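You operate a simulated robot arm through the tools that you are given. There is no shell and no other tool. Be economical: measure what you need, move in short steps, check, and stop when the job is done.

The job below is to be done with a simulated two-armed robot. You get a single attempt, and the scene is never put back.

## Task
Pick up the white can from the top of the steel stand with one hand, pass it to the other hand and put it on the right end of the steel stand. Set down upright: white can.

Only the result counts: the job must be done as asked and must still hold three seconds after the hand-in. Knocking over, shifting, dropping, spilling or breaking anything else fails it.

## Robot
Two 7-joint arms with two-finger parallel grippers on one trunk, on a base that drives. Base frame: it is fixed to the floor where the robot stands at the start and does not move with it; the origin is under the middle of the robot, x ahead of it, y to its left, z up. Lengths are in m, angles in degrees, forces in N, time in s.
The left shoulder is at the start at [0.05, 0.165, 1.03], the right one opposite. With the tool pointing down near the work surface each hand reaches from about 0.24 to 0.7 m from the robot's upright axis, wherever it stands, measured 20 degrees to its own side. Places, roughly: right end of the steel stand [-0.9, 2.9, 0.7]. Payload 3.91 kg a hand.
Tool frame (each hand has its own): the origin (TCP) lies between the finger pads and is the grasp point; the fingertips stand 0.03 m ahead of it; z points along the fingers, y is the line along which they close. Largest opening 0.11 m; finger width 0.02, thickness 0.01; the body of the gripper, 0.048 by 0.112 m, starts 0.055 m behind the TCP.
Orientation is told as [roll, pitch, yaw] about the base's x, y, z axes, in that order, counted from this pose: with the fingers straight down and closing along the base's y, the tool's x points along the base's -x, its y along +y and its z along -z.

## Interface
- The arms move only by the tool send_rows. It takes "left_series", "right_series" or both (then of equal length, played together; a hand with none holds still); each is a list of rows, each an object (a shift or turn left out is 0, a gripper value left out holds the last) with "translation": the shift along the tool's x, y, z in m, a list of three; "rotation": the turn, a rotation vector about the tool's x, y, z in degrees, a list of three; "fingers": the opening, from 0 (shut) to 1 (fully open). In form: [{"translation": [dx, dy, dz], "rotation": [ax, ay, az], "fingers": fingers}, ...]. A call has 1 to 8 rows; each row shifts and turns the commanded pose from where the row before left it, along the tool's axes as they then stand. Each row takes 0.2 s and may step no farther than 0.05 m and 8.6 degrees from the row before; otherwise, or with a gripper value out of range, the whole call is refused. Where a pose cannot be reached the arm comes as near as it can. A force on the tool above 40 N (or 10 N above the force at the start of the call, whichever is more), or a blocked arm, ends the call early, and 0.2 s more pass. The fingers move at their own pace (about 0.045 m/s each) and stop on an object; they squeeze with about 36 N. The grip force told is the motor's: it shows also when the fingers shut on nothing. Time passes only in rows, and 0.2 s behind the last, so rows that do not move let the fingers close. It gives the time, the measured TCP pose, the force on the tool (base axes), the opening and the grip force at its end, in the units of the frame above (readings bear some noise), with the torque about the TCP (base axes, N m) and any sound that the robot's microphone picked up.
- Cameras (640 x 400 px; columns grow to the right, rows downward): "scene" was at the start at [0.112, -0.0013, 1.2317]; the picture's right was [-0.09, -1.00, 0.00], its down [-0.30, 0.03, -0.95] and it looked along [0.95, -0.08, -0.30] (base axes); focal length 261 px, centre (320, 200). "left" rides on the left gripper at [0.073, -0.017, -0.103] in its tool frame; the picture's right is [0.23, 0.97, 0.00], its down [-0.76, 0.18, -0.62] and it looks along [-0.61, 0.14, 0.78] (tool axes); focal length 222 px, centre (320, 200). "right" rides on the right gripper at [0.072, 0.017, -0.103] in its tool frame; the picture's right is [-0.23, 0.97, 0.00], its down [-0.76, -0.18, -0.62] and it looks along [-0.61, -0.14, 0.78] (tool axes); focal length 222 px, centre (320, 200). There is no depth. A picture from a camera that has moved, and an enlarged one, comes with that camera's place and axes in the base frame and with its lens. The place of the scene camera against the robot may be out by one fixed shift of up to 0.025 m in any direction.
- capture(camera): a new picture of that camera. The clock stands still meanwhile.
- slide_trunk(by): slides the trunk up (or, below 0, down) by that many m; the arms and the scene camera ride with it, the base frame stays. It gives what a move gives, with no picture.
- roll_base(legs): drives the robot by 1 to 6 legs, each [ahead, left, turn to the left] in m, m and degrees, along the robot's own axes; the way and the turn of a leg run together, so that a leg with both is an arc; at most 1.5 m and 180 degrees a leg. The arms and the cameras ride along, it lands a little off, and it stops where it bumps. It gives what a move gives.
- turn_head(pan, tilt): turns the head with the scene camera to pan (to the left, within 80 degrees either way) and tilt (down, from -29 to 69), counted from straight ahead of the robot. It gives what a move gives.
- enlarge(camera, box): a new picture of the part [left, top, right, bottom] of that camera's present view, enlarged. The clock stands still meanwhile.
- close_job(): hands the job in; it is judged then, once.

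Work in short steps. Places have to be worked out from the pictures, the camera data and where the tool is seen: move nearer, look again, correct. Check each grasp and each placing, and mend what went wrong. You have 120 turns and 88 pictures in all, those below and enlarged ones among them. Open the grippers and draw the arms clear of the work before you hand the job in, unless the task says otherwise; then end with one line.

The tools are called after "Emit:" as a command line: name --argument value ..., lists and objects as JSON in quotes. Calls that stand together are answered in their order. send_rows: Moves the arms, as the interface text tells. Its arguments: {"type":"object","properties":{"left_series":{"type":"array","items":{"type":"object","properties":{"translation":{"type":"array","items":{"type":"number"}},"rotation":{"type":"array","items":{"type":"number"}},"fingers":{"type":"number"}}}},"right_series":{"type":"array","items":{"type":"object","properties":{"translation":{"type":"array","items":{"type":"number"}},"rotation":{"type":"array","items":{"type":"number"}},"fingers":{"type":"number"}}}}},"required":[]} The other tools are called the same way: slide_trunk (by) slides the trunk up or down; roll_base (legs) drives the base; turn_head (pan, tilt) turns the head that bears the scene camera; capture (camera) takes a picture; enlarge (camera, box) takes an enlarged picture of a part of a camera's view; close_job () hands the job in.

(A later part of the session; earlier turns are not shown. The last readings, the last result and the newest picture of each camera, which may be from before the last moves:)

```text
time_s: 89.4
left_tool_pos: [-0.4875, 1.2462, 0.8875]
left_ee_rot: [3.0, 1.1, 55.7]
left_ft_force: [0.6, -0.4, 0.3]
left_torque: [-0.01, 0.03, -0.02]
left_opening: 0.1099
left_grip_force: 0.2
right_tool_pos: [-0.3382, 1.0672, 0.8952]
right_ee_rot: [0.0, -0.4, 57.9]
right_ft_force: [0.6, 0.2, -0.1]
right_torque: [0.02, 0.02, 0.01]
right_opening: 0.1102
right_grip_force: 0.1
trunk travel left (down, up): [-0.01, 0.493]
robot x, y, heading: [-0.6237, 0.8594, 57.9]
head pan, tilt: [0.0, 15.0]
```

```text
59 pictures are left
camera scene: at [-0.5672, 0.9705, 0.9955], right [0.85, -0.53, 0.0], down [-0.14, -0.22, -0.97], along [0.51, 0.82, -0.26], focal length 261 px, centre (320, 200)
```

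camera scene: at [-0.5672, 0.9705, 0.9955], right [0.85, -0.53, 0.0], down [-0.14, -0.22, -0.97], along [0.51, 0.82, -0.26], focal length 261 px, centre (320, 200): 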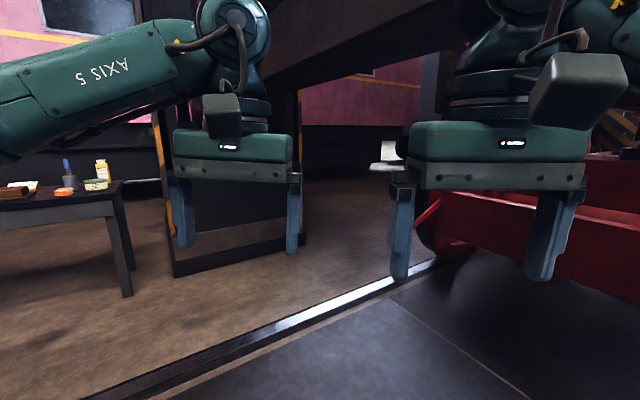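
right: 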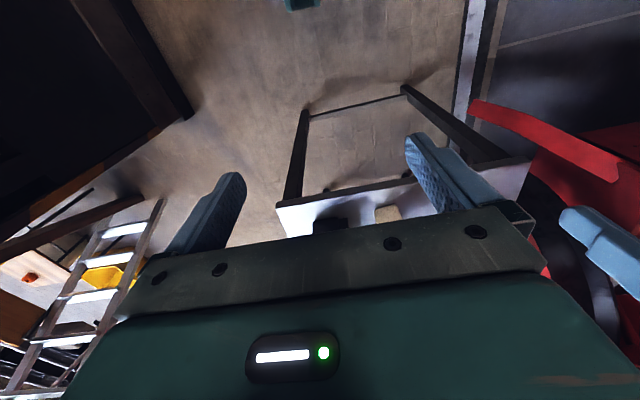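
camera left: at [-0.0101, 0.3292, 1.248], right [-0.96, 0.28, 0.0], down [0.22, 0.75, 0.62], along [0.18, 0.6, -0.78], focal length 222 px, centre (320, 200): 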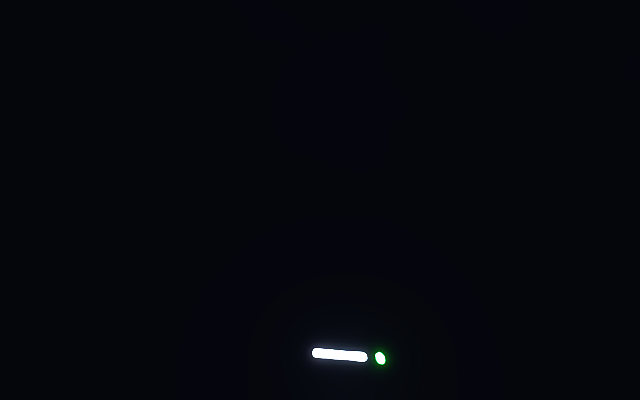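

Upright and clear. I continue on the earlier path with the trunk low, back to the start table.

Emit:
roll_base --legs '[[-0.424, -0.943, 0], [0, 0, -57.5]]'

Emit:
turn_head --pan 0 --tilt 15

Emit:
capture --camera "scene"

```text
time_s: 97.3
left_tool_pos: [0.3621, 0.098, 0.8863]
left_ee_rot: [3.0, 1.1, -1.3]
left_ft_force: [-0.6, -0.7, -0.9]
left_torque: [0.02, 0.01, 0.03]
left_opening: 0.1101
left_grip_force: 0.0
right_tool_pos: [0.2938, -0.1248, 0.8952]
right_ee_rot: [0.1, -0.3, 0.9]
right_ft_force: [0.6, 0.2, 0.3]
right_torque: [0.05, -0.03, -0.01]
right_opening: 0.1098
right_grip_force: 0.0
trunk travel left (down, up): [-0.01, 0.493]
robot x, y, heading: [-0.0311, -0.0024, 1.0]
head pan, tilt: [0.0, 15.0]
```

```text
time_s: 97.9
left_tool_pos: [0.3623, 0.0977, 0.8878]
left_ee_rot: [3.0, 1.1, -1.3]
left_ft_force: [0.5, 0.2, -0.5]
left_torque: [0.01, 0.0, -0.03]
left_opening: 0.11
left_grip_force: 0.1
right_tool_pos: [0.2957, -0.1236, 0.8954]
right_ee_rot: [0.2, -0.3, 0.9]
right_ft_force: [0.0, -0.3, 0.0]
right_torque: [-0.02, 0.0, -0.02]
right_opening: 0.11
right_grip_force: 0.1
trunk travel left (down, up): [-0.01, 0.493]
robot x, y, heading: [-0.0355, -0.0028, 0.6]
head pan, tilt: [0.0, 15.0]
```

```text
58 pictures are left
camera scene: at [0.078, 0.0089, 0.9955], right [0.02, -1.0, 0.0], down [-0.26, 0.0, -0.97], along [0.97, 0.01, -0.26], focal length 261 px, centre (320, 200)
```

scene: 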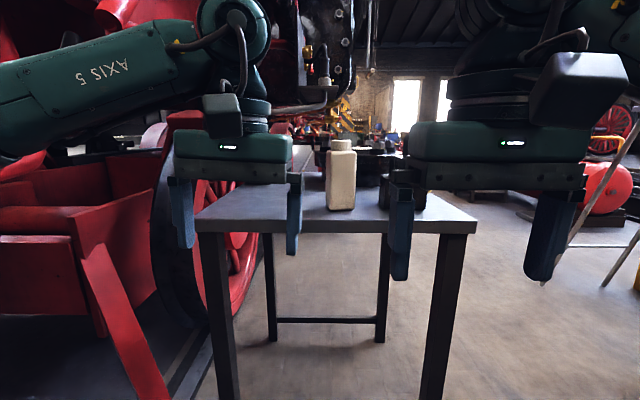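

The white canister stands on the grey steel table. I raise the trunk as before (same place I lowered it), straighten the left hand's small tilt, and zoom on the can.

Emit:
slide_trunk --by 0.24

Emit:
roll_base --legs '[[0.05, 0, -0.6]]'

Emit:
turn_head --pan 0 --tilt 20

Emit:
enlarge --camera "scene" --box '[160, 150, 440, 325]'

```text
time_s: 100.4
left_tool_pos: [0.3624, 0.0972, 1.1283]
left_ee_rot: [3.0, 1.1, -1.2]
left_ft_force: [-0.9, -1.4, -0.5]
left_torque: [-0.06, -0.01, -0.03]
left_opening: 0.1099
left_grip_force: 0.1
right_tool_pos: [0.2946, -0.1233, 1.1353]
right_ee_rot: [0.1, -0.3, 0.9]
right_ft_force: [0.5, 0.7, 0.7]
right_torque: [-0.01, -0.03, -0.01]
right_opening: 0.1096
right_grip_force: 0.0
trunk travel left (down, up): [-0.25, 0.253]
robot x, y, heading: [-0.0326, -0.0004, 0.6]
head pan, tilt: [0.0, 15.0]
```

```text
time_s: 101.3
left_tool_pos: [0.4127, 0.094, 1.1269]
left_ee_rot: [3.0, 1.1, -1.9]
left_ft_force: [0.2, -0.1, -0.8]
left_torque: [-0.04, -0.01, 0.01]
left_opening: 0.11
left_grip_force: 0.0
right_tool_pos: [0.3425, -0.1275, 1.1352]
right_ee_rot: [0.1, -0.2, 0.3]
right_ft_force: [-0.6, 0.1, -0.3]
right_torque: [0.02, 0.02, 0.02]
right_opening: 0.11
right_grip_force: 0.1
trunk travel left (down, up): [-0.25, 0.253]
robot x, y, heading: [0.0149, 0.0014, 0.3]
head pan, tilt: [0.0, 15.0]
```

```text
time_s: 102.0
left_tool_pos: [0.4124, 0.0945, 1.1277]
left_ee_rot: [3.1, 1.1, -1.9]
left_ft_force: [0.3, -0.4, 0.4]
left_torque: [0.0, 0.0, -0.03]
left_opening: 0.1101
left_grip_force: 0.1
right_tool_pos: [0.3418, -0.1274, 1.1353]
right_ee_rot: [0.0, -0.3, 0.4]
right_ft_force: [0.1, -1.0, 0.8]
right_torque: [0.0, -0.04, 0.01]
right_opening: 0.1098
right_grip_force: 0.2
trunk travel left (down, up): [-0.25, 0.253]
robot x, y, heading: [0.0142, 0.0032, 0.6]
head pan, tilt: [0.0, 20.0]
```

```text
2.29 times, centred on (300, 238) of scene
camera zoom: at [0.1271, 0.0081, 1.2273], right [0.0, -1.0, 0.0], down [-0.34, 0.0, -0.94], along [0.94, 0.0, -0.34], focal length 596 px, centre (366, 114)
```

zoom: 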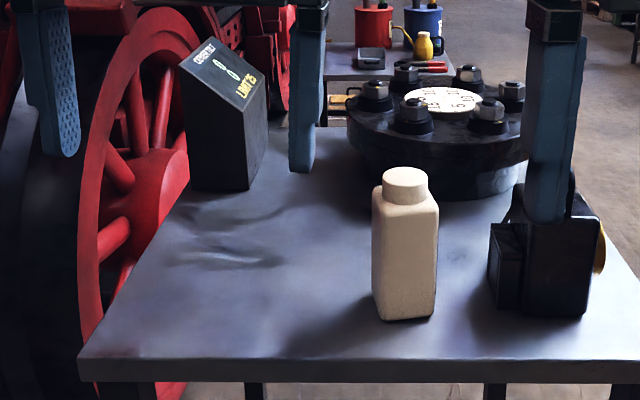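

The white canister is about 6.5 cm square, 15 cm tall, at roughly (0.67, -0.03), yaw about +5°. Plan: the left hand grips the body low at 45° tilt, the right hand takes it from above at the shoulder and carries it to the far stand. First I tilt the left hand.

Emit:
send_rows --left_series '[{"rotation": [3, -1, -6.5], "fingers": 0.9}, {"rotation": [0, -7.5, 0]}, {"rotation": [0, -7.5, 0]}, {"rotation": [0, -7.5, 0]}, {"rotation": [0, -7.5, 0]}, {"rotation": [0, -7.5, 0]}, {"rotation": [0, -7.5, 0]}]'

Emit:
capture --camera "left"

```text
time_s: 103.6
left_tool_pos: [0.4142, 0.0934, 1.1274]
left_ee_rot: [0.2, -45.2, 4.4]
left_ft_force: [0.4, -0.2, 0.0]
left_torque: [0.02, 0.0, 0.01]
left_opening: 0.0993
left_grip_force: 0.1
right_tool_pos: [0.3421, -0.1275, 1.1365]
right_ee_rot: [0.2, -0.3, 0.4]
right_ft_force: [-0.9, 0.5, 0.2]
right_torque: [0.01, 0.0, 0.01]
right_opening: 0.1101
right_grip_force: 0.0
trunk travel left (down, up): [-0.25, 0.253]
robot x, y, heading: [0.0175, 0.0004, 0.2]
head pan, tilt: [0.0, 20.0]
```

```text
56 pictures are left
camera left: at [0.2904, 0.0665, 1.1499], right [-0.24, 0.96, -0.16], down [0.08, 0.18, 0.98], along [0.97, 0.22, -0.12], focal length 222 px, centre (320, 200)
```

left: 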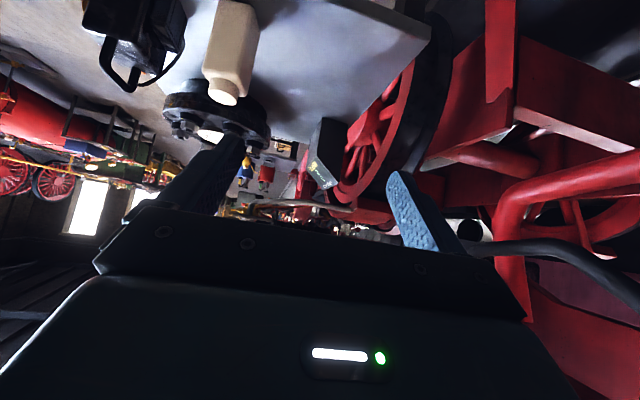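

Both views put the can's cap at about (0.67, -0.036, 0.965). I move the right hand aside and bring the left to a pre-grasp 13 cm back along its approach line.

Emit:
send_rows --right_series '[{"translation": [0, -0.045, -0.02]}, {"translation": [0, -0.045, -0.02]}, {"translation": [0, -0.045, 0]}, {"translation": [0, -0.03, 0]}, {}, {}, {}, {}]' --left_series '[{}, {}, {"translation": [0.0013, -0.0248, 0.0378]}, {"translation": [0.0013, -0.0248, 0.0378]}, {"translation": [0.0013, -0.0248, 0.0378]}, {"translation": [0.0013, -0.0248, 0.0378]}, {"translation": [0.0013, -0.0248, 0.0378]}, {"translation": [0.0013, -0.0248, 0.0378]}]'

Emit:
capture --camera "left"

Emit:
capture --camera "scene"

```text
time_s: 105.4
left_tool_pos: [0.5827, -0.0412, 0.9612]
left_ee_rot: [0.0, -45.0, 4.5]
left_ft_force: [-0.3, 0.3, -0.3]
left_torque: [0.03, 0.04, -0.01]
left_opening: 0.0991
left_grip_force: 0.1
right_tool_pos: [0.3439, -0.2914, 1.1754]
right_ee_rot: [0.1, -0.2, 0.4]
right_ft_force: [0.1, 0.3, -0.7]
right_torque: [0.0, 0.05, 0.0]
right_opening: 0.1099
right_grip_force: 0.1
trunk travel left (down, up): [-0.25, 0.253]
robot x, y, heading: [0.0135, 0.0005, 0.2]
head pan, tilt: [0.0, 20.0]
```

```text
55 pictures are left
camera left: at [0.459, -0.0693, 0.9838], right [-0.24, 0.96, -0.16], down [0.08, 0.19, 0.98], along [0.97, 0.22, -0.12], focal length 222 px, centre (320, 200)
```

left: 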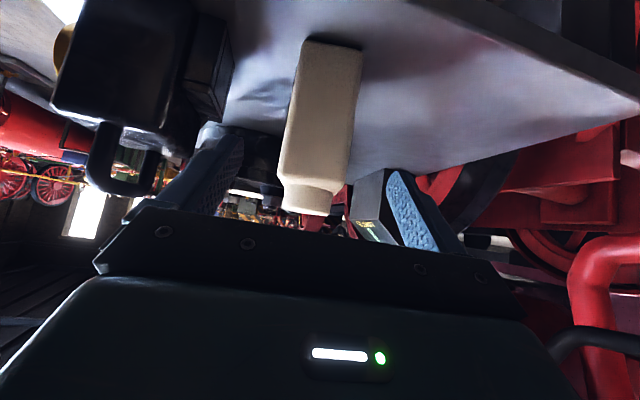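

```text
54 pictures are left
camera scene: at [0.1287, 0.0096, 1.2271], right [0.0, -1.0, 0.0], down [-0.34, 0.0, -0.94], along [0.94, 0.0, -0.34], focal length 261 px, centre (320, 200)
```

scene: 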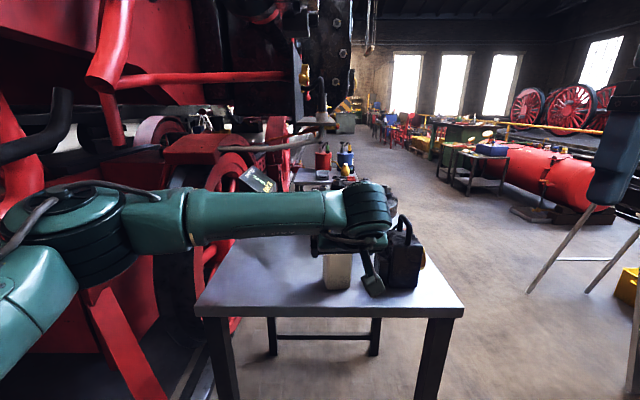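

The can's base near edge is at x≈0.64, yaw about 10°, centre ≈ (0.669, -0.034). I make the approach flatter (pitch -57) and yaw to 10°, so that room stays at the top for the right hand.

Emit:
send_rows --left_series '[{"translation": [0.034, -0.0095, 0.0144]}, {"rotation": [-2, -6, -2]}, {"rotation": [-2, -6, -2]}, {}]'

Emit:
capture --camera "left"

```text
time_s: 106.4
left_tool_pos: [0.5672, -0.0515, 0.9256]
left_ee_rot: [-1.1, -56.9, 11.0]
left_ft_force: [0.7, 0.4, 0.0]
left_torque: [0.0, -0.02, 0.02]
left_opening: 0.099
left_grip_force: 0.0
right_tool_pos: [0.3434, -0.291, 1.1757]
right_ee_rot: [0.1, -0.2, 0.2]
right_ft_force: [-0.2, -0.1, -0.2]
right_torque: [-0.01, -0.02, -0.02]
right_opening: 0.1101
right_grip_force: 0.0
trunk travel left (down, up): [-0.25, 0.253]
robot x, y, heading: [0.0129, 0.0008, 0.2]
head pan, tilt: [0.0, 20.0]
```

```text
53 pictures are left
camera left: at [0.446, -0.0918, 0.9233], right [-0.29, 0.93, -0.2], down [-0.14, 0.17, 0.98], along [0.95, 0.31, 0.08], focal length 222 px, centre (320, 200)
```

left: 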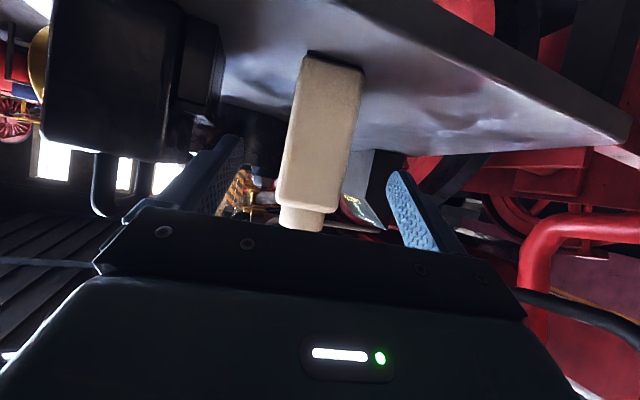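

Alignment is good (lateral error about 3 mm). I advance 8 cm and check.

Emit:
send_rows --left_series '[{"translation": [-0.0015, -0.001, 0.027]}, {"translation": [-0.0015, -0.001, 0.027]}, {"translation": [-0.001, -0.0007, 0.027]}]'

Emit:
capture --camera "left"

Emit:
enlarge --camera "scene" --box '[240, 160, 480, 310]'

```text
time_s: 107.2
left_tool_pos: [0.6357, -0.0419, 0.8852]
left_ee_rot: [-1.0, -56.9, 10.9]
left_ft_force: [0.0, -0.5, -0.1]
left_torque: [0.01, 0.03, 0.01]
left_opening: 0.0992
left_grip_force: 0.1
right_tool_pos: [0.3454, -0.2915, 1.1764]
right_ee_rot: [0.1, -0.1, 0.3]
right_ft_force: [-0.4, 0.5, 0.1]
right_torque: [0.03, 0.01, 0.02]
right_opening: 0.1099
right_grip_force: 0.1
trunk travel left (down, up): [-0.25, 0.253]
robot x, y, heading: [0.0137, -0.0024, 0.5]
head pan, tilt: [0.0, 20.0]
```

```text
52 pictures are left
camera left: at [0.5155, -0.0816, 0.8825], right [-0.29, 0.93, -0.2], down [-0.14, 0.17, 0.98], along [0.95, 0.31, 0.08], focal length 222 px, centre (320, 200)
```

left: 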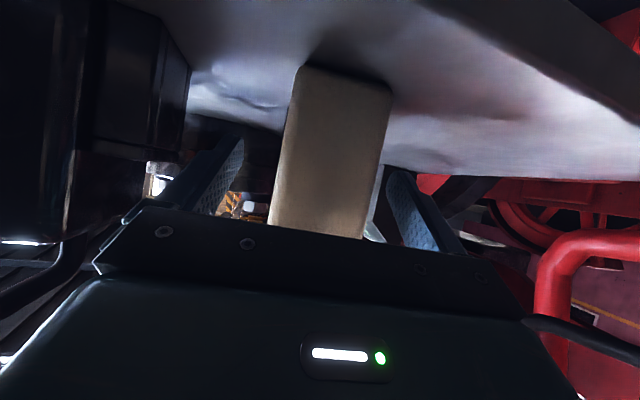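

```text
2.67 times, centred on (360, 235) of scene
camera zoom: at [0.1287, 0.0097, 1.2271], right [0.0, -1.0, 0.0], down [-0.34, 0.0, -0.94], along [0.94, 0.0, -0.34], focal length 695 px, centre (213, 107)
```

zoom: 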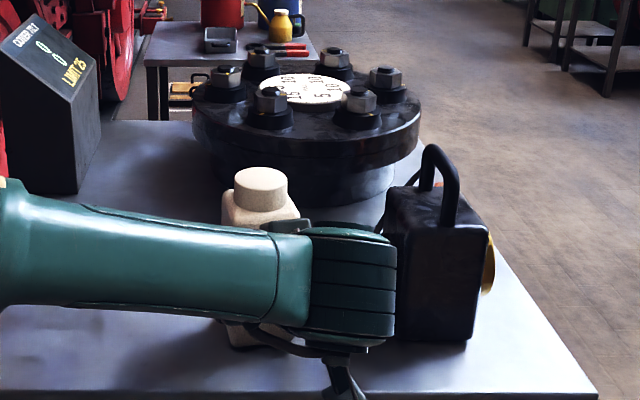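

Clear on both sides. I advance the last 4 cm and close the left gripper.

Emit:
send_rows --left_series '[{"translation": [0, 0, 0.021]}, {"translation": [0, 0, 0.021]}, {"fingers": 0.3}, {"fingers": 0.3}, {"fingers": 0.3}, {"fingers": 0.3}]'

Emit:
capture --camera "left"

```text
time_s: 108.6
left_tool_pos: [0.6712, -0.0345, 0.8627]
left_ee_rot: [-1.0, -56.9, 11.1]
left_ft_force: [0.8, 1.5, -0.5]
left_torque: [0.14, -0.08, -0.04]
left_opening: 0.0581
left_grip_force: 36.1
right_tool_pos: [0.3439, -0.2912, 1.175]
right_ee_rot: [0.0, -0.2, 0.3]
right_ft_force: [-0.7, -0.1, 0.5]
right_torque: [0.01, -0.02, 0.01]
right_opening: 0.11
right_grip_force: 0.1
trunk travel left (down, up): [-0.25, 0.253]
robot x, y, heading: [0.0168, -0.0003, -0.1]
head pan, tilt: [0.0, 20.0]
```

```text
50 pictures are left
camera left: at [0.55, -0.0755, 0.8594], right [-0.29, 0.93, -0.2], down [-0.14, 0.17, 0.98], along [0.95, 0.31, 0.08], focal length 222 px, centre (320, 200)
```

left: 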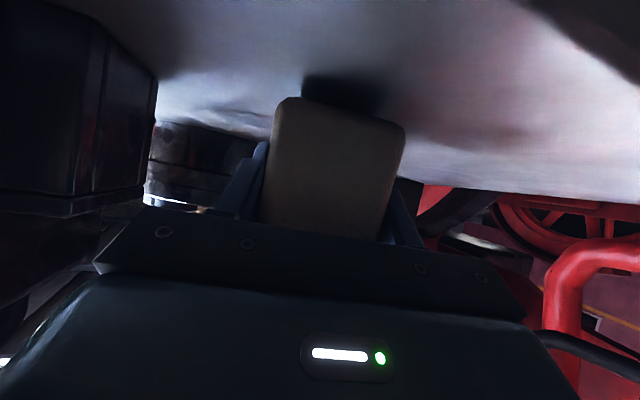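

Gripped: width 5.8 cm, 36 N. I lift straight up 16 cm.

Emit:
send_rows --left_series '[{"translation": [-0.0168, 0, -0.0109]}, {"translation": [-0.0336, 0, -0.0218]}, {"translation": [-0.0336, 0, -0.0218]}, {"translation": [-0.0336, 0, -0.0218]}, {"translation": [-0.0168, 0, -0.0109]}, {}]'

Emit:
capture --camera "scene"

```text
time_s: 110.0
left_tool_pos: [0.6724, -0.0336, 1.0234]
left_ee_rot: [-0.9, -56.9, 11.0]
left_ft_force: [0.5, 0.6, -3.8]
left_torque: [0.01, 0.01, 0.02]
left_opening: 0.0579
left_grip_force: 36.2
right_tool_pos: [0.3446, -0.2912, 1.1759]
right_ee_rot: [-0.1, -0.2, 0.3]
right_ft_force: [0.2, -0.1, 0.0]
right_torque: [0.03, 0.02, 0.01]
right_opening: 0.1101
right_grip_force: 0.0
trunk travel left (down, up): [-0.25, 0.253]
robot x, y, heading: [0.0158, 0.0009, 0.3]
head pan, tilt: [0.0, 20.0]
```

```text
49 pictures are left
camera scene: at [0.1286, 0.0097, 1.2271], right [0.0, -1.0, 0.0], down [-0.34, 0.0, -0.94], along [0.94, 0.0, -0.34], focal length 261 px, centre (320, 200)
```

scene: 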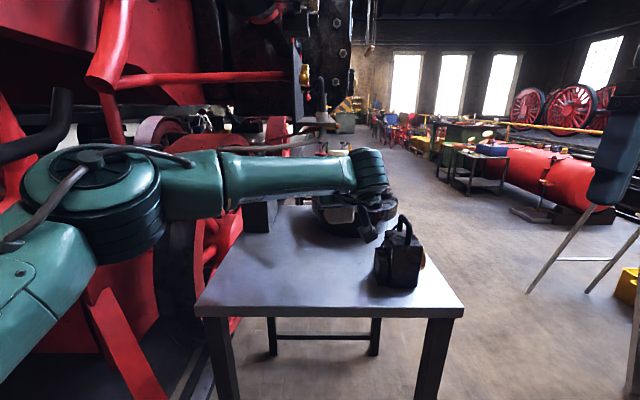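

Lifted (about 0.4 kg). I draw the can back, then turn the left hand about the vertical so it holds the can from the left side, leaving the right side free.

Emit:
send_rows --left_series '[{"translation": [0.014, 0.019, -0.0326]}, {"translation": [0.014, 0.019, -0.0326]}, {"translation": [0.014, 0.019, -0.0326]}, {"translation": [0.014, 0.019, -0.0326]}, {"translation": [0.014, 0.019, -0.0326]}, {"rotation": [7.13, 0, 4.63]}, {"rotation": [7.13, 0, 4.63]}, {"rotation": [7.13, 0, 4.63]}]'

Emit:
send_rows --left_series '[{"rotation": [7.13, 0, 4.63]}, {"rotation": [7.13, 0, 4.63]}, {"rotation": [7.13, 0, 4.63]}, {"rotation": [7.13, 0, 4.63]}, {"rotation": [7.13, 0, 4.63]}, {"rotation": [7.13, 0, 4.63]}, {"rotation": [7.13, 0, 4.63]}, {"rotation": [7.13, 0, 4.63]}]'

Emit:
capture --camera "scene"

```text
time_s: 111.8
left_tool_pos: [0.4831, 0.0294, 1.0526]
left_ee_rot: [-1.0, -57.1, -14.7]
left_ft_force: [0.6, 0.2, -4.0]
left_torque: [0.0, 0.03, -0.02]
left_opening: 0.058
left_grip_force: 36.2
right_tool_pos: [0.3444, -0.2909, 1.1757]
right_ee_rot: [0.2, -0.2, 0.3]
right_ft_force: [-0.6, -0.6, 0.2]
right_torque: [0.0, -0.01, 0.02]
right_opening: 0.11
right_grip_force: 0.1
trunk travel left (down, up): [-0.25, 0.253]
robot x, y, heading: [0.0181, -0.0013, 0.1]
head pan, tilt: [0.0, 20.0]
```

```text
time_s: 113.6
left_tool_pos: [0.4821, 0.0295, 1.0519]
left_ee_rot: [-0.5, -57.5, -63.1]
left_ft_force: [0.9, -0.7, -4.0]
left_torque: [-0.02, 0.02, -0.05]
left_opening: 0.058
left_grip_force: 36.1
left hand out of reach, approached as far as the arm can: row 7, 8
right_tool_pos: [0.3453, -0.2916, 1.1765]
right_ee_rot: [0.0, -0.1, 0.4]
right_ft_force: [-0.4, 0.8, -0.1]
right_torque: [-0.03, 0.03, -0.01]
right_opening: 0.1101
right_grip_force: 0.0
trunk travel left (down, up): [-0.25, 0.253]
robot x, y, heading: [0.0163, 0.0008, 0.5]
head pan, tilt: [0.0, 20.0]
```

```text
48 pictures are left
camera scene: at [0.1285, 0.0097, 1.2271], right [0.0, -1.0, 0.0], down [-0.34, 0.0, -0.94], along [0.94, 0.0, -0.34], focal length 261 px, centre (320, 200)
```

scene: 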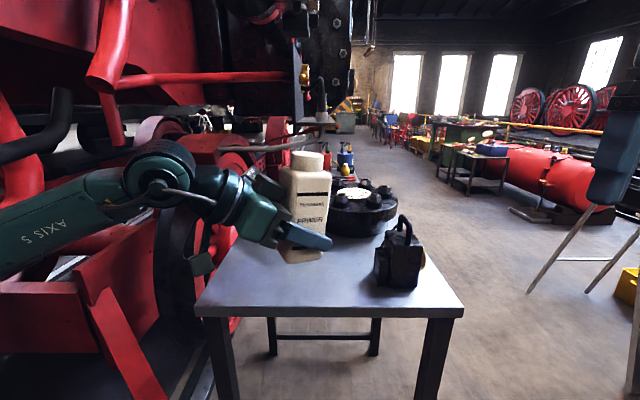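

The left hand reached its limit at yaw about -63, and the can is upright and held. I undo the unreachable rows and test turning the right hand toward yaw 115 so its camera side faces away.

Emit:
send_rows --left_series '[{"rotation": [-7.13, 0, -4.63]}, {"rotation": [-7.13, 0, -4.63]}, {}, {}, {}, {}, {}, {}]' --right_series '[{"rotation": [0, 0, -8.5]}, {"rotation": [0, 0, -8.5]}, {"rotation": [0, 0, -8.5]}, {"rotation": [0, 0, -8.5]}, {"rotation": [0, 0, -8.5]}, {"rotation": [0, 0, -8.5]}, {"rotation": [0, 0, -8.5]}, {"rotation": [0, 0, -8.5]}]'

Emit:
send_rows --right_series '[{"rotation": [0, 0, -8.5]}, {"rotation": [0, 0, -8.5]}, {"rotation": [0, 0, -8.5]}, {"rotation": [0, 0, -8.5]}, {"rotation": [0, 0, -8.5]}, {"rotation": [0, 0, -4]}]'

```text
time_s: 115.4
left_tool_pos: [0.4817, 0.0273, 1.0523]
left_ee_rot: [-0.5, -57.5, -46.2]
left_ft_force: [-0.1, -0.1, -3.8]
left_torque: [-0.03, -0.01, -0.02]
left_opening: 0.0579
left_grip_force: 35.9
right_tool_pos: [0.3018, -0.2062, 1.1189]
right_ee_rot: [-0.2, -0.3, 68.3]
right_ft_force: [-0.4, -0.1, 0.1]
right_torque: [0.01, 0.02, 0.03]
right_opening: 0.1098
right_grip_force: 0.0
right hand out of reach, approached as far as the arm can: row 5, 6, 7, 8
trunk travel left (down, up): [-0.25, 0.253]
robot x, y, heading: [0.0169, 0.0039, 0.5]
head pan, tilt: [0.0, 20.0]
```

```text
time_s: 116.8
left_tool_pos: [0.4812, 0.0281, 1.0525]
left_ee_rot: [-0.5, -57.4, -46.1]
left_ft_force: [-0.4, -0.4, -4.4]
left_torque: [0.04, -0.03, -0.01]
left_opening: 0.058
left_grip_force: 35.5
right_tool_pos: [0.2053, -0.1233, 1.0709]
right_ee_rot: [-0.4, 0.1, 114.7]
right_ft_force: [-0.6, 0.3, 0.0]
right_torque: [-0.05, 0.01, -0.01]
right_opening: 0.1099
right_grip_force: 0.1
right hand out of reach, approached as far as the arm can: row 1, 2, 3, 4, 5, 6
trunk travel left (down, up): [-0.25, 0.253]
robot x, y, heading: [0.0116, 0.0031, 0.4]
head pan, tilt: [0.0, 20.0]
```

The right hand can't get to yaw 115 out in front, so I'll take the can by its cap from above, where the yaw doesn't matter. I bring the right hand back to yaw ~25 at the side and zoom on the can to measure the cap.

Emit:
send_rows --right_series '[{"rotation": [0, 0, 8.5]}, {"rotation": [0, 0, 8.5]}, {"rotation": [0, 0, 8.5]}, {"rotation": [0, 0, 8.5]}, {"rotation": [0, 0, 8.5]}, {"rotation": [0, 0, 8.5]}, {"rotation": [0, 0, 8.5]}, {"rotation": [0, 0, 8.5]}]'

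Emit:
enlarge --camera "scene" --box '[230, 120, 390, 220]'

```text
time_s: 117.5
left_tool_pos: [0.4805, 0.0273, 1.0518]
left_ee_rot: [-0.5, -57.2, -46.0]
left_ft_force: [-0.5, -0.6, -3.9]
left_torque: [-0.01, 0.0, 0.0]
left_opening: 0.0577
left_grip_force: 36.1
right_tool_pos: [0.2053, -0.1293, 1.0719]
right_ee_rot: [-0.3, 0.9, 99.2]
right_ft_force: [2.3, -10.0, 1.5]
right_torque: [0.53, 0.18, 0.62]
right_opening: 0.1101
right_grip_force: 0.1
trunk travel left (down, up): [-0.25, 0.253]
robot x, y, heading: [0.0155, -0.0041, 0.2]
head pan, tilt: [0.0, 20.0]
stopped in row 3 (right hand): the force on the tool passed its limit (the readings are from after the stop); the commanded pose is now the measured one
```

```text
4.00 times, centred on (310, 170) of scene
camera zoom: at [0.1274, 0.0081, 1.2273], right [0.0, -1.0, 0.0], down [-0.34, 0.0, -0.94], along [0.94, 0.0, -0.34], focal length 1043 px, centre (360, 320)
```

zoom: 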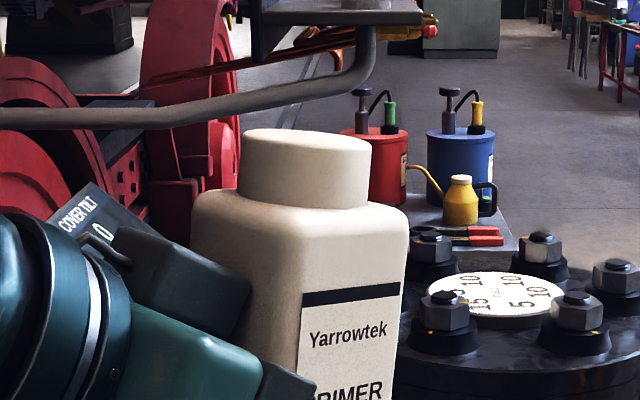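

The right hand brushed something near the torso while turning; force only 10 N. I move it forward and outward while turning back. Cap measures about 4.5 cm wide, ~1.8 cm tall, top near z 1.157.

Emit:
send_rows --right_series '[{"translation": [0.0229, -0.0166, -0.01]}, {"translation": [0.0229, -0.0166, -0.01], "rotation": [0, 0, 8.5]}, {"translation": [0.0202, -0.0198, -0.01], "rotation": [0, 0, 8.5]}, {"translation": [0.017, -0.0226, -0.01], "rotation": [0, 0, 8.5]}, {"translation": [0.0135, -0.0249, -0.01], "rotation": [0, 0, 8.5]}, {"translation": [0.0097, -0.0266, -0.01], "rotation": [0, 0, 8.5]}, {"translation": [0.0056, -0.0277, -0.01], "rotation": [0, 0, 8.5]}, {"translation": [0.0015, -0.0282, -0.01], "rotation": [0, 0, 8.5]}]'

```text
time_s: 119.2
left_tool_pos: [0.4821, 0.0271, 1.053]
left_ee_rot: [-0.4, -57.4, -46.1]
left_ft_force: [-0.2, -0.6, -4.6]
left_torque: [-0.01, -0.03, -0.03]
left_opening: 0.0581
left_grip_force: 35.6
right_tool_pos: [0.3575, -0.2785, 1.15]
right_ee_rot: [-0.7, 0.1, 39.6]
right_ft_force: [-0.2, 0.6, 0.2]
right_torque: [0.0, 0.01, -0.01]
right_opening: 0.1099
right_grip_force: 0.1
right hand out of reach, approached as far as the arm can: row 3, 4, 6
trunk travel left (down, up): [-0.25, 0.253]
robot x, y, heading: [0.0172, 0.0003, 0.5]
head pan, tilt: [0.0, 20.0]
```

Next the right hand goes to a hover above the cap, at (0.482, 0.027, 1.26).

Emit:
send_rows --right_series '[{"translation": [-0.0363, 0.0195, -0.02], "fingers": 0.75}, {"translation": [-0.0363, 0.0195, -0.02]}, {"translation": [-0.0363, 0.0195, -0.02]}, {"translation": [-0.0363, 0.0195, -0.02]}, {"translation": [-0.0363, 0.0195, -0.02]}, {"translation": [-0.0363, 0.0195, -0.01]}, {"translation": [-0.0363, 0.0195, 0]}, {"translation": [-0.0363, 0.0195, 0]}]'

Emit:
capture --camera "right"

Emit:
capture --camera "scene"

```text
time_s: 121.0
left_tool_pos: [0.4796, 0.0195, 1.0542]
left_ee_rot: [0.1, -57.2, -46.8]
left_ft_force: [-0.9, -0.2, -3.8]
left_torque: [0.01, 0.01, 0.02]
left_opening: 0.058
left_grip_force: 36.1
right_tool_pos: [0.4487, 0.0127, 1.2205]
right_ee_rot: [-0.2, -0.9, 38.8]
right_ft_force: [0.2, -0.3, 0.1]
right_torque: [-0.01, -0.03, 0.0]
right_opening: 0.0825
right_grip_force: 0.1
right hand out of reach, approached as far as the arm can: row 5, 6, 7, 8
trunk travel left (down, up): [-0.25, 0.253]
robot x, y, heading: [0.0154, -0.0012, 0.1]
head pan, tilt: [0.0, 20.0]
```

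```text
46 pictures are left
camera right: at [0.3806, -0.0195, 1.3235], right [-0.43, 0.9, 0.0], down [0.69, 0.33, 0.64], along [0.57, 0.28, -0.77], focal length 222 px, centre (320, 200)
```

right: 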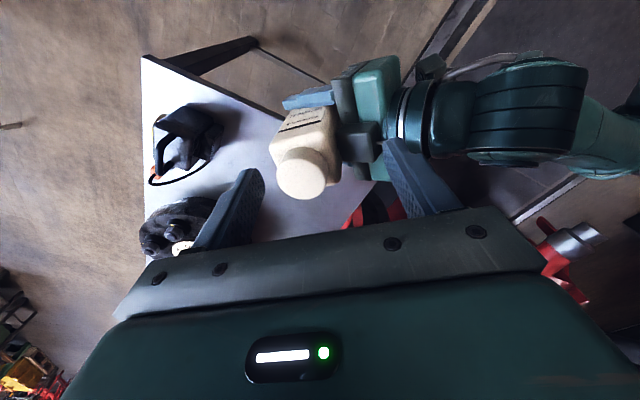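

```text
45 pictures are left
camera scene: at [0.1253, 0.0003, 1.2279], right [0.0, -1.0, -0.01], down [-0.34, 0.01, -0.94], along [0.94, 0.0, -0.34], focal length 261 px, centre (320, 200)
```

scene: 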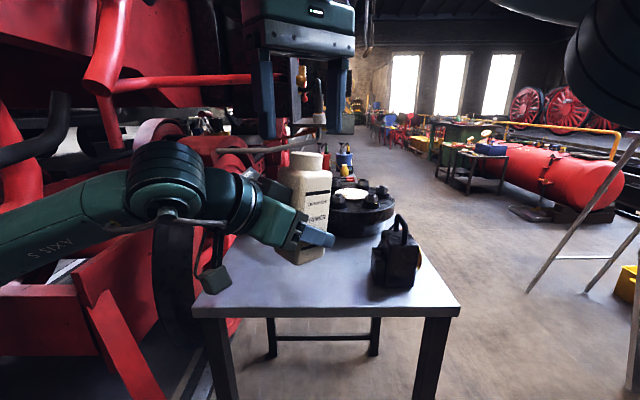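

The right hand is at its height limit here. I lower both hands together by 10 cm so the handover is within easier reach.

Emit:
send_rows --left_series '[{"translation": [0.028, 0, 0.0182]}, {"translation": [0.028, 0, 0.0182]}, {"translation": [0.028, 0, 0.0182]}, {}, {}]' --right_series '[{}, {"translation": [0, 0, 0.025]}, {"translation": [0, 0, 0.025]}, {"translation": [0, 0, 0.025]}, {}]'

Emit:
capture --camera "right"

```text
time_s: 122.2
left_tool_pos: [0.4821, 0.028, 0.9513]
left_ee_rot: [-0.5, -57.4, -46.0]
left_ft_force: [-0.4, 0.4, -4.5]
left_torque: [0.01, 0.0, -0.02]
left_opening: 0.0578
left_grip_force: 35.8
right_tool_pos: [0.4501, 0.0255, 1.1374]
right_ee_rot: [-0.8, 0.1, 39.7]
right_ft_force: [-0.2, -0.1, -0.5]
right_torque: [0.04, -0.01, 0.01]
right_opening: 0.0828
right_grip_force: 0.1
trunk travel left (down, up): [-0.25, 0.253]
robot x, y, heading: [0.0143, 0.0028, 0.2]
head pan, tilt: [0.0, 20.0]
```

```text
44 pictures are left
camera right: at [0.3828, -0.006, 1.2428], right [-0.45, 0.89, -0.01], down [0.7, 0.36, 0.62], along [0.56, 0.27, -0.78], focal length 222 px, centre (320, 200)
```

right: 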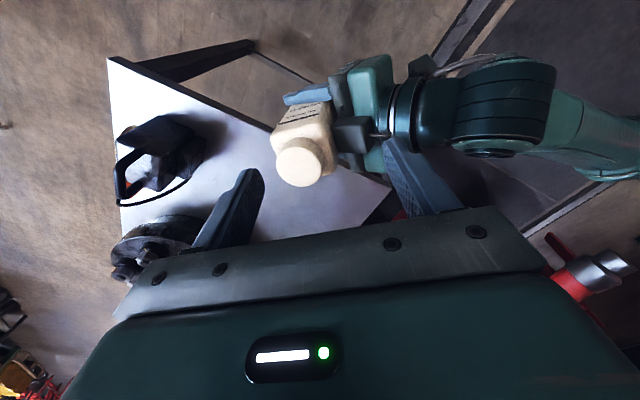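

The robot stands straight again. I zoom to fix the cap's position and size from the right wrist camera.

Emit:
enlarge --camera "right" --box '[200, 70, 440, 220]'

```text
2.67 times, centred on (320, 145) of right
camera zoom: at [0.3828, -0.006, 1.2428], right [-0.45, 0.89, -0.01], down [0.7, 0.36, 0.62], along [0.56, 0.27, -0.78], focal length 592 px, centre (320, 347)
```

zoom: 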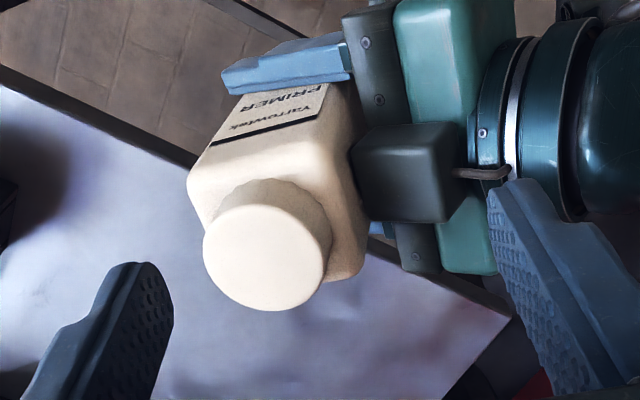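

The cap is at about (0.486, 0.022, top 1.054). A housing on the left gripper sits beside the can in line with my right fingers, so I turn the right hand to yaw -20 so its fingers come down beside it, and centre over the cap.

Emit:
send_rows --right_series '[{"rotation": [0, 0, 8.5]}, {"rotation": [0, 0, 8.5]}, {"rotation": [0, 0, 8.5]}, {"rotation": [0, 0, 8.5]}, {"rotation": [0, 0, 8.5]}, {"rotation": [0, 0, 8.5]}, {"rotation": [0, 0, 8.5]}, {"translation": [-0.035, 0.009, 0]}]'

Emit:
capture --camera "right"

Emit:
capture --camera "scene"

```text
time_s: 124.0
left_tool_pos: [0.4826, 0.0279, 0.9512]
left_ee_rot: [-0.5, -57.4, -46.1]
left_ft_force: [-1.1, -0.2, -3.8]
left_torque: [-0.01, 0.01, 0.01]
left_opening: 0.0579
left_grip_force: 35.9
right_tool_pos: [0.4858, 0.0214, 1.1394]
right_ee_rot: [-0.5, -0.5, -20.0]
right_ft_force: [-0.1, 0.0, 0.4]
right_torque: [0.01, 0.03, -0.02]
right_opening: 0.0826
right_grip_force: 0.1
trunk travel left (down, up): [-0.25, 0.253]
robot x, y, heading: [0.015, 0.0005, 0.3]
head pan, tilt: [0.0, 20.0]
```

```text
42 pictures are left
camera right: at [0.4239, 0.0635, 1.243], right [0.55, 0.84, -0.01], down [0.65, -0.42, 0.63], along [0.53, -0.35, -0.77], focal length 222 px, centre (320, 200)
```

right: 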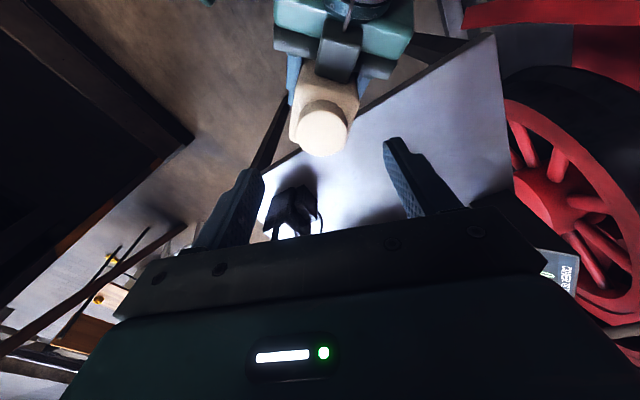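

```text
41 pictures are left
camera scene: at [0.1276, 0.0083, 1.2272], right [0.0, -1.0, 0.0], down [-0.34, 0.0, -0.94], along [0.94, 0.0, -0.34], focal length 261 px, centre (320, 200)
```

scene: 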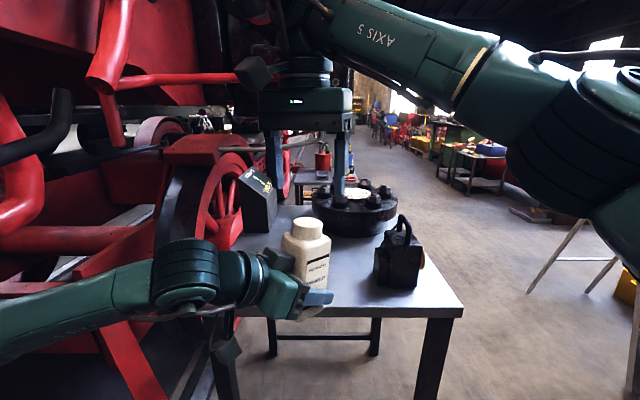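

Centred within 3 mm. I lower the right hand 6.5 cm around the cap.

Emit:
send_rows --right_series '[{"translation": [-0.0024, 0, 0.025]}, {"translation": [0, 0, 0.025]}, {"translation": [0, 0, 0.015]}]'

Emit:
capture --camera "right"

Emit:
enlarge --camera "scene" --box '[230, 170, 390, 270]'

```text
time_s: 124.8
left_tool_pos: [0.4814, 0.0269, 0.952]
left_ee_rot: [-0.4, -57.4, -46.1]
left_ft_force: [-0.9, 0.3, -3.8]
left_torque: [-0.02, 0.0, -0.02]
left_opening: 0.0578
left_grip_force: 35.8
right_tool_pos: [0.4896, 0.0193, 1.0752]
right_ee_rot: [-0.5, -0.7, -19.9]
right_ft_force: [-0.1, 0.0, -0.7]
right_torque: [-0.03, 0.01, 0.0]
right_opening: 0.0825
right_grip_force: 0.0
trunk travel left (down, up): [-0.25, 0.253]
robot x, y, heading: [0.0154, 0.0022, 0.5]
head pan, tilt: [0.0, 20.0]
```

```text
40 pictures are left
camera right: at [0.4265, 0.0616, 1.1776], right [0.55, 0.84, -0.01], down [0.65, -0.42, 0.63], along [0.53, -0.35, -0.77], focal length 222 px, centre (320, 200)
```

right: 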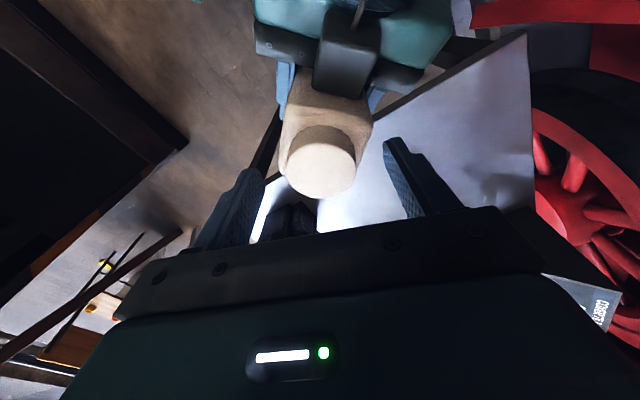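

```text
4.00 times, centred on (310, 220) of scene
camera zoom: at [0.1274, 0.0081, 1.2273], right [0.0, -1.0, 0.0], down [-0.34, 0.0, -0.94], along [0.94, 0.0, -0.34], focal length 1043 px, centre (360, 120)
```

zoom: 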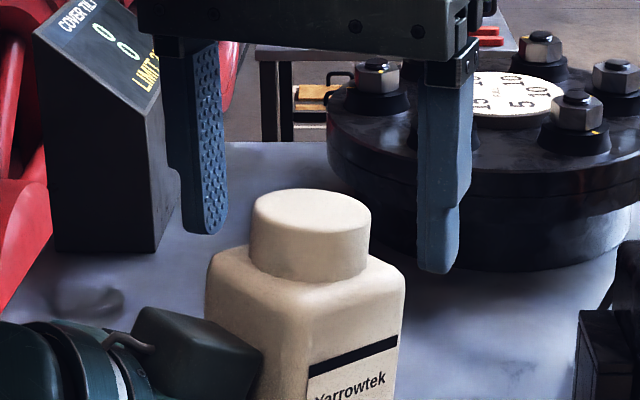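

The fingertips are about three quarters down the cap. I nudge 3 mm to centre, go down 2 mm and close the right hand on the cap.

Emit:
send_rows --right_series '[{"translation": [0.001, 0.003, 0.002]}, {"fingers": 0.2}, {"fingers": 0.2}, {"fingers": 0.2}, {"fingers": 0.2}]'

Emit:
enlarge --camera "scene" --box '[230, 170, 390, 270]'

```text
time_s: 126.0
left_tool_pos: [0.4799, 0.0259, 0.9524]
left_ee_rot: [-0.6, -57.5, -46.4]
left_ft_force: [-12.5, -25.8, -3.0]
left_torque: [1.57, -0.84, 0.25]
left_opening: 0.0583
left_grip_force: 35.7
right_tool_pos: [0.4893, 0.0245, 1.0719]
right_ee_rot: [0.1, -0.7, -19.9]
right_ft_force: [10.9, 25.7, 0.5]
right_torque: [1.52, -0.59, -0.54]
right_opening: 0.0572
right_grip_force: 36.3
trunk travel left (down, up): [-0.25, 0.253]
robot x, y, heading: [0.0169, 0.0013, 0.5]
head pan, tilt: [0.0, 20.0]
```

```text
4.00 times, centred on (310, 220) of scene
camera zoom: at [0.1274, 0.0081, 1.2273], right [0.0, -1.0, 0.0], down [-0.34, 0.0, -0.94], along [0.94, 0.0, -0.34], focal length 1043 px, centre (360, 120)
```

zoom: 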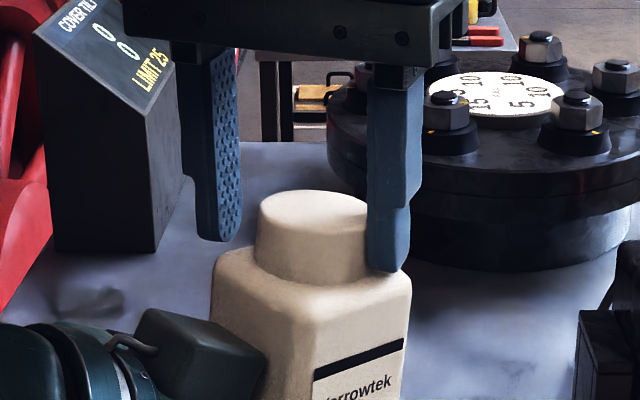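

Only the right finger touches: the hand is about 5 mm too far to +y. I open slightly, shift back 5 mm and close again.

Emit:
send_rows --right_series '[{"fingers": 0.65}, {"translation": [0, -0.005, 0], "fingers": 0.65}, {"fingers": 0.2}, {"fingers": 0.2}, {"fingers": 0.2}, {"fingers": 0.2}, {"fingers": 0.2}]'

Emit:
enlarge --camera "scene" --box '[230, 170, 390, 270]'

```text
time_s: 127.7
left_tool_pos: [0.4798, 0.0262, 0.9516]
left_ee_rot: [-0.5, -57.2, -46.2]
left_ft_force: [-14.8, -24.3, -17.2]
left_torque: [1.47, -1.31, 0.33]
left_opening: 0.0595
left_grip_force: 36.3
right_tool_pos: [0.489, 0.0202, 1.074]
right_ee_rot: [0.2, -0.6, -19.9]
right_ft_force: [13.8, 23.5, 11.8]
right_torque: [1.57, -0.33, -0.6]
right_opening: 0.0585
right_grip_force: 36.2
trunk travel left (down, up): [-0.25, 0.253]
robot x, y, heading: [0.0127, -0.0008, 0.2]
head pan, tilt: [0.0, 20.0]
```

```text
4.00 times, centred on (310, 220) of scene
camera zoom: at [0.1274, 0.0081, 1.2273], right [0.0, -1.0, 0.0], down [-0.34, 0.0, -0.94], along [0.94, 0.0, -0.34], focal length 1043 px, centre (360, 120)
```

zoom: 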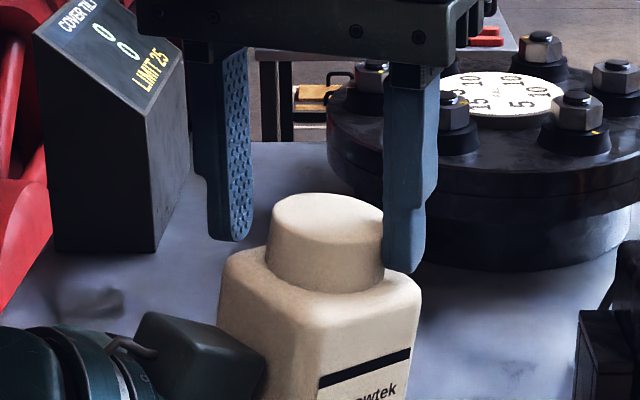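

The opening (5.8 cm) and forces show the can's collision shape is wider than the visible cap there, and it got tilted. I open and raise the right hand, then check how the can sits in the left grip.

Emit:
send_rows --right_series '[{"fingers": 0.8}, {"fingers": 0.8}, {"translation": [0, 0, -0.03]}, {"translation": [0, 0, -0.03]}, {"translation": [0, 0, -0.02]}]'

Emit:
enlarge --camera "scene" --box '[220, 190, 412, 310]'

Emit:
capture --camera "right"

```text
time_s: 128.8
left_tool_pos: [0.4821, 0.0268, 0.9521]
left_ee_rot: [-0.5, -57.4, -46.2]
left_ft_force: [-0.7, 0.1, -4.4]
left_torque: [0.01, 0.02, -0.01]
left_opening: 0.059
left_grip_force: 36.2
right_tool_pos: [0.4874, 0.0191, 1.1532]
right_ee_rot: [-0.4, -0.6, -19.9]
right_ft_force: [-0.3, -0.2, 0.6]
right_torque: [0.0, 0.01, -0.01]
right_opening: 0.088
right_grip_force: 0.0
trunk travel left (down, up): [-0.25, 0.253]
robot x, y, heading: [0.0154, -0.0, 0.3]
head pan, tilt: [0.0, 20.0]
```

```text
3.33 times, centred on (316, 250) of scene
camera zoom: at [0.1272, 0.0082, 1.2273], right [0.0, -1.0, 0.0], down [-0.34, 0.0, -0.94], along [0.94, 0.0, -0.34], focal length 869 px, centre (333, 33)
```

zoom: 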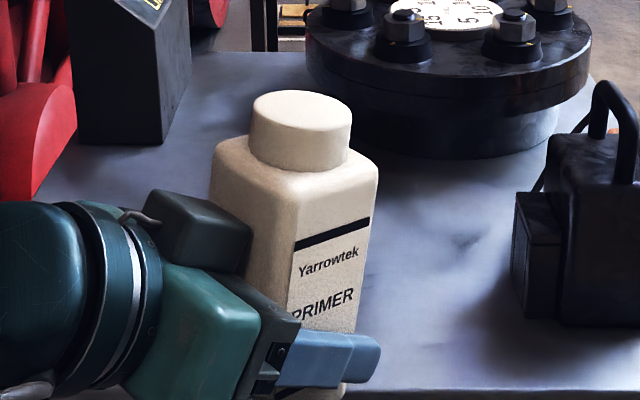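

```text
35 pictures are left
camera right: at [0.4234, 0.0606, 1.2561], right [0.54, 0.84, -0.01], down [0.65, -0.42, 0.63], along [0.53, -0.35, -0.77], focal length 222 px, centre (320, 200)
```

right: 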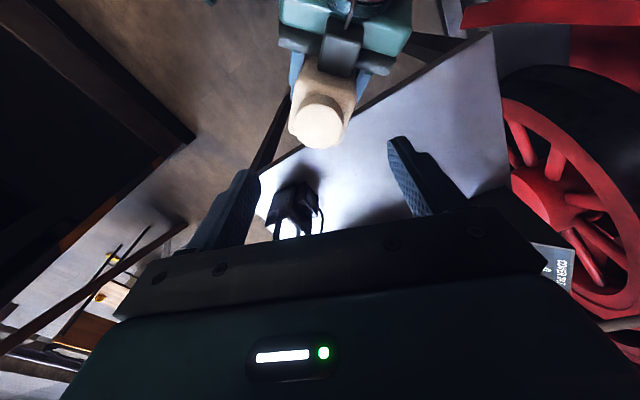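

The can is still held, leaning slightly. I'll instead grip its flat label faces higher than the left fingers: right hand to yaw -46, leaned 15° away from the left wrist.

Emit:
send_rows --right_series '[{"rotation": [0, 0, 8.6], "fingers": 0.85}, {"rotation": [0, 0, 8.6]}, {"rotation": [0, 0, 8.6]}, {"rotation": [0, 7.5, 0]}, {"rotation": [0, 7.5, 0]}, {}]'

Emit:
capture --camera "right"

Emit:
capture --camera "scene"

```text
time_s: 130.2
left_tool_pos: [0.4827, 0.0268, 0.9508]
left_ee_rot: [-0.5, -57.4, -46.1]
left_ft_force: [0.2, 0.5, -4.5]
left_torque: [-0.01, -0.02, -0.01]
left_opening: 0.0588
left_grip_force: 35.9
right_tool_pos: [0.4872, 0.0178, 1.1513]
right_ee_rot: [-0.3, 14.4, -45.8]
right_ft_force: [-0.5, 0.0, -0.1]
right_torque: [-0.01, -0.02, -0.03]
right_opening: 0.0934
right_grip_force: 0.0
trunk travel left (down, up): [-0.25, 0.253]
robot x, y, heading: [0.0152, 0.006, 0.3]
head pan, tilt: [0.0, 20.0]
```

```text
34 pictures are left
camera right: at [0.4682, 0.063, 1.2715], right [0.85, 0.52, -0.06], down [0.5, -0.76, 0.42], along [0.17, -0.38, -0.91], focal length 222 px, centre (320, 200)
```

right: 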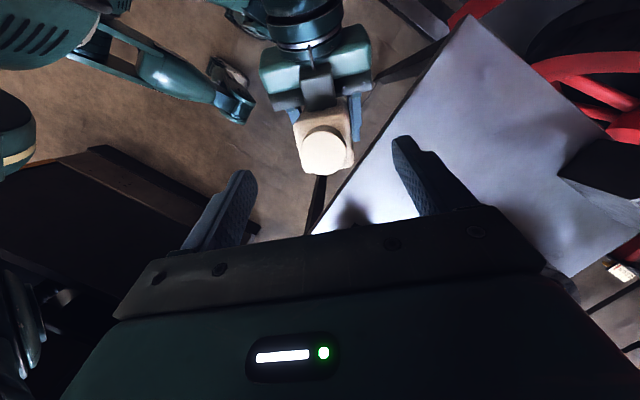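

```text
33 pictures are left
camera scene: at [0.1274, 0.0082, 1.2273], right [0.0, -1.0, 0.0], down [-0.34, 0.0, -0.94], along [0.94, 0.0, -0.34], focal length 261 px, centre (320, 200)
```

scene: 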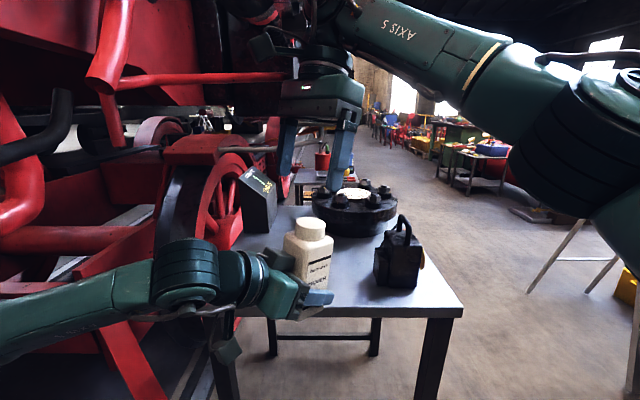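

Aligned with the can's faces. I descend 10 cm straight down and check before the last 3 cm.

Emit:
send_rows --right_series '[{"translation": [-0.007, 0, 0.0318]}, {"translation": [-0.007, 0, 0.0318]}, {"translation": [-0.007, 0, 0.0318]}]'

Emit:
capture --camera "right"

Emit:
enlarge --camera "scene" --box '[220, 150, 412, 270]'

```text
time_s: 131.1
left_tool_pos: [0.4822, 0.0274, 0.9517]
left_ee_rot: [-0.5, -57.4, -46.1]
left_ft_force: [-0.4, -0.7, -3.6]
left_torque: [-0.04, -0.01, 0.03]
left_opening: 0.059
left_grip_force: 35.7
right_tool_pos: [0.4839, 0.0199, 1.0539]
right_ee_rot: [-0.1, 14.2, -45.8]
right_ft_force: [-0.3, -0.6, 0.6]
right_torque: [-0.02, 0.01, 0.01]
right_opening: 0.0936
right_grip_force: 0.2
trunk travel left (down, up): [-0.25, 0.253]
robot x, y, heading: [0.0149, -0.0027, 0.4]
head pan, tilt: [0.0, 20.0]
```

```text
32 pictures are left
camera right: at [0.4654, 0.0644, 1.1738], right [0.85, 0.52, -0.06], down [0.49, -0.76, 0.42], along [0.17, -0.38, -0.91], focal length 222 px, centre (320, 200)
```

right: 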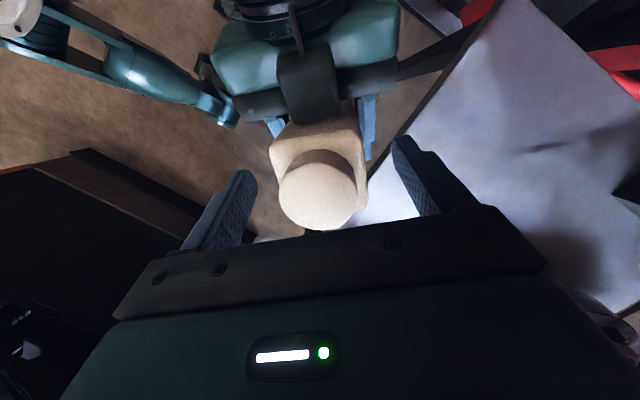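

```text
3.33 times, centred on (316, 210) of scene
camera zoom: at [0.1276, 0.0081, 1.2273], right [0.0, -1.0, 0.0], down [-0.34, 0.0, -0.94], along [0.94, 0.0, -0.34], focal length 869 px, centre (333, 167)
```

zoom: 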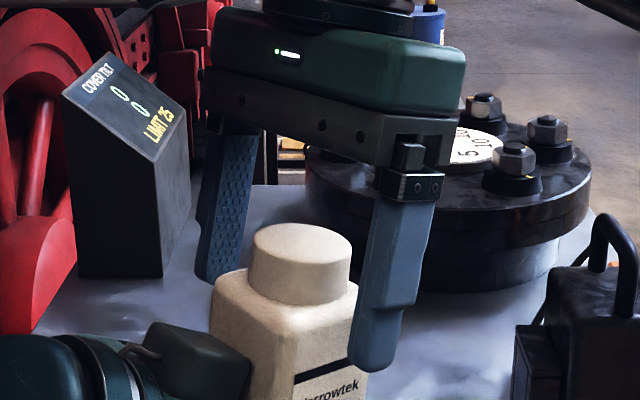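

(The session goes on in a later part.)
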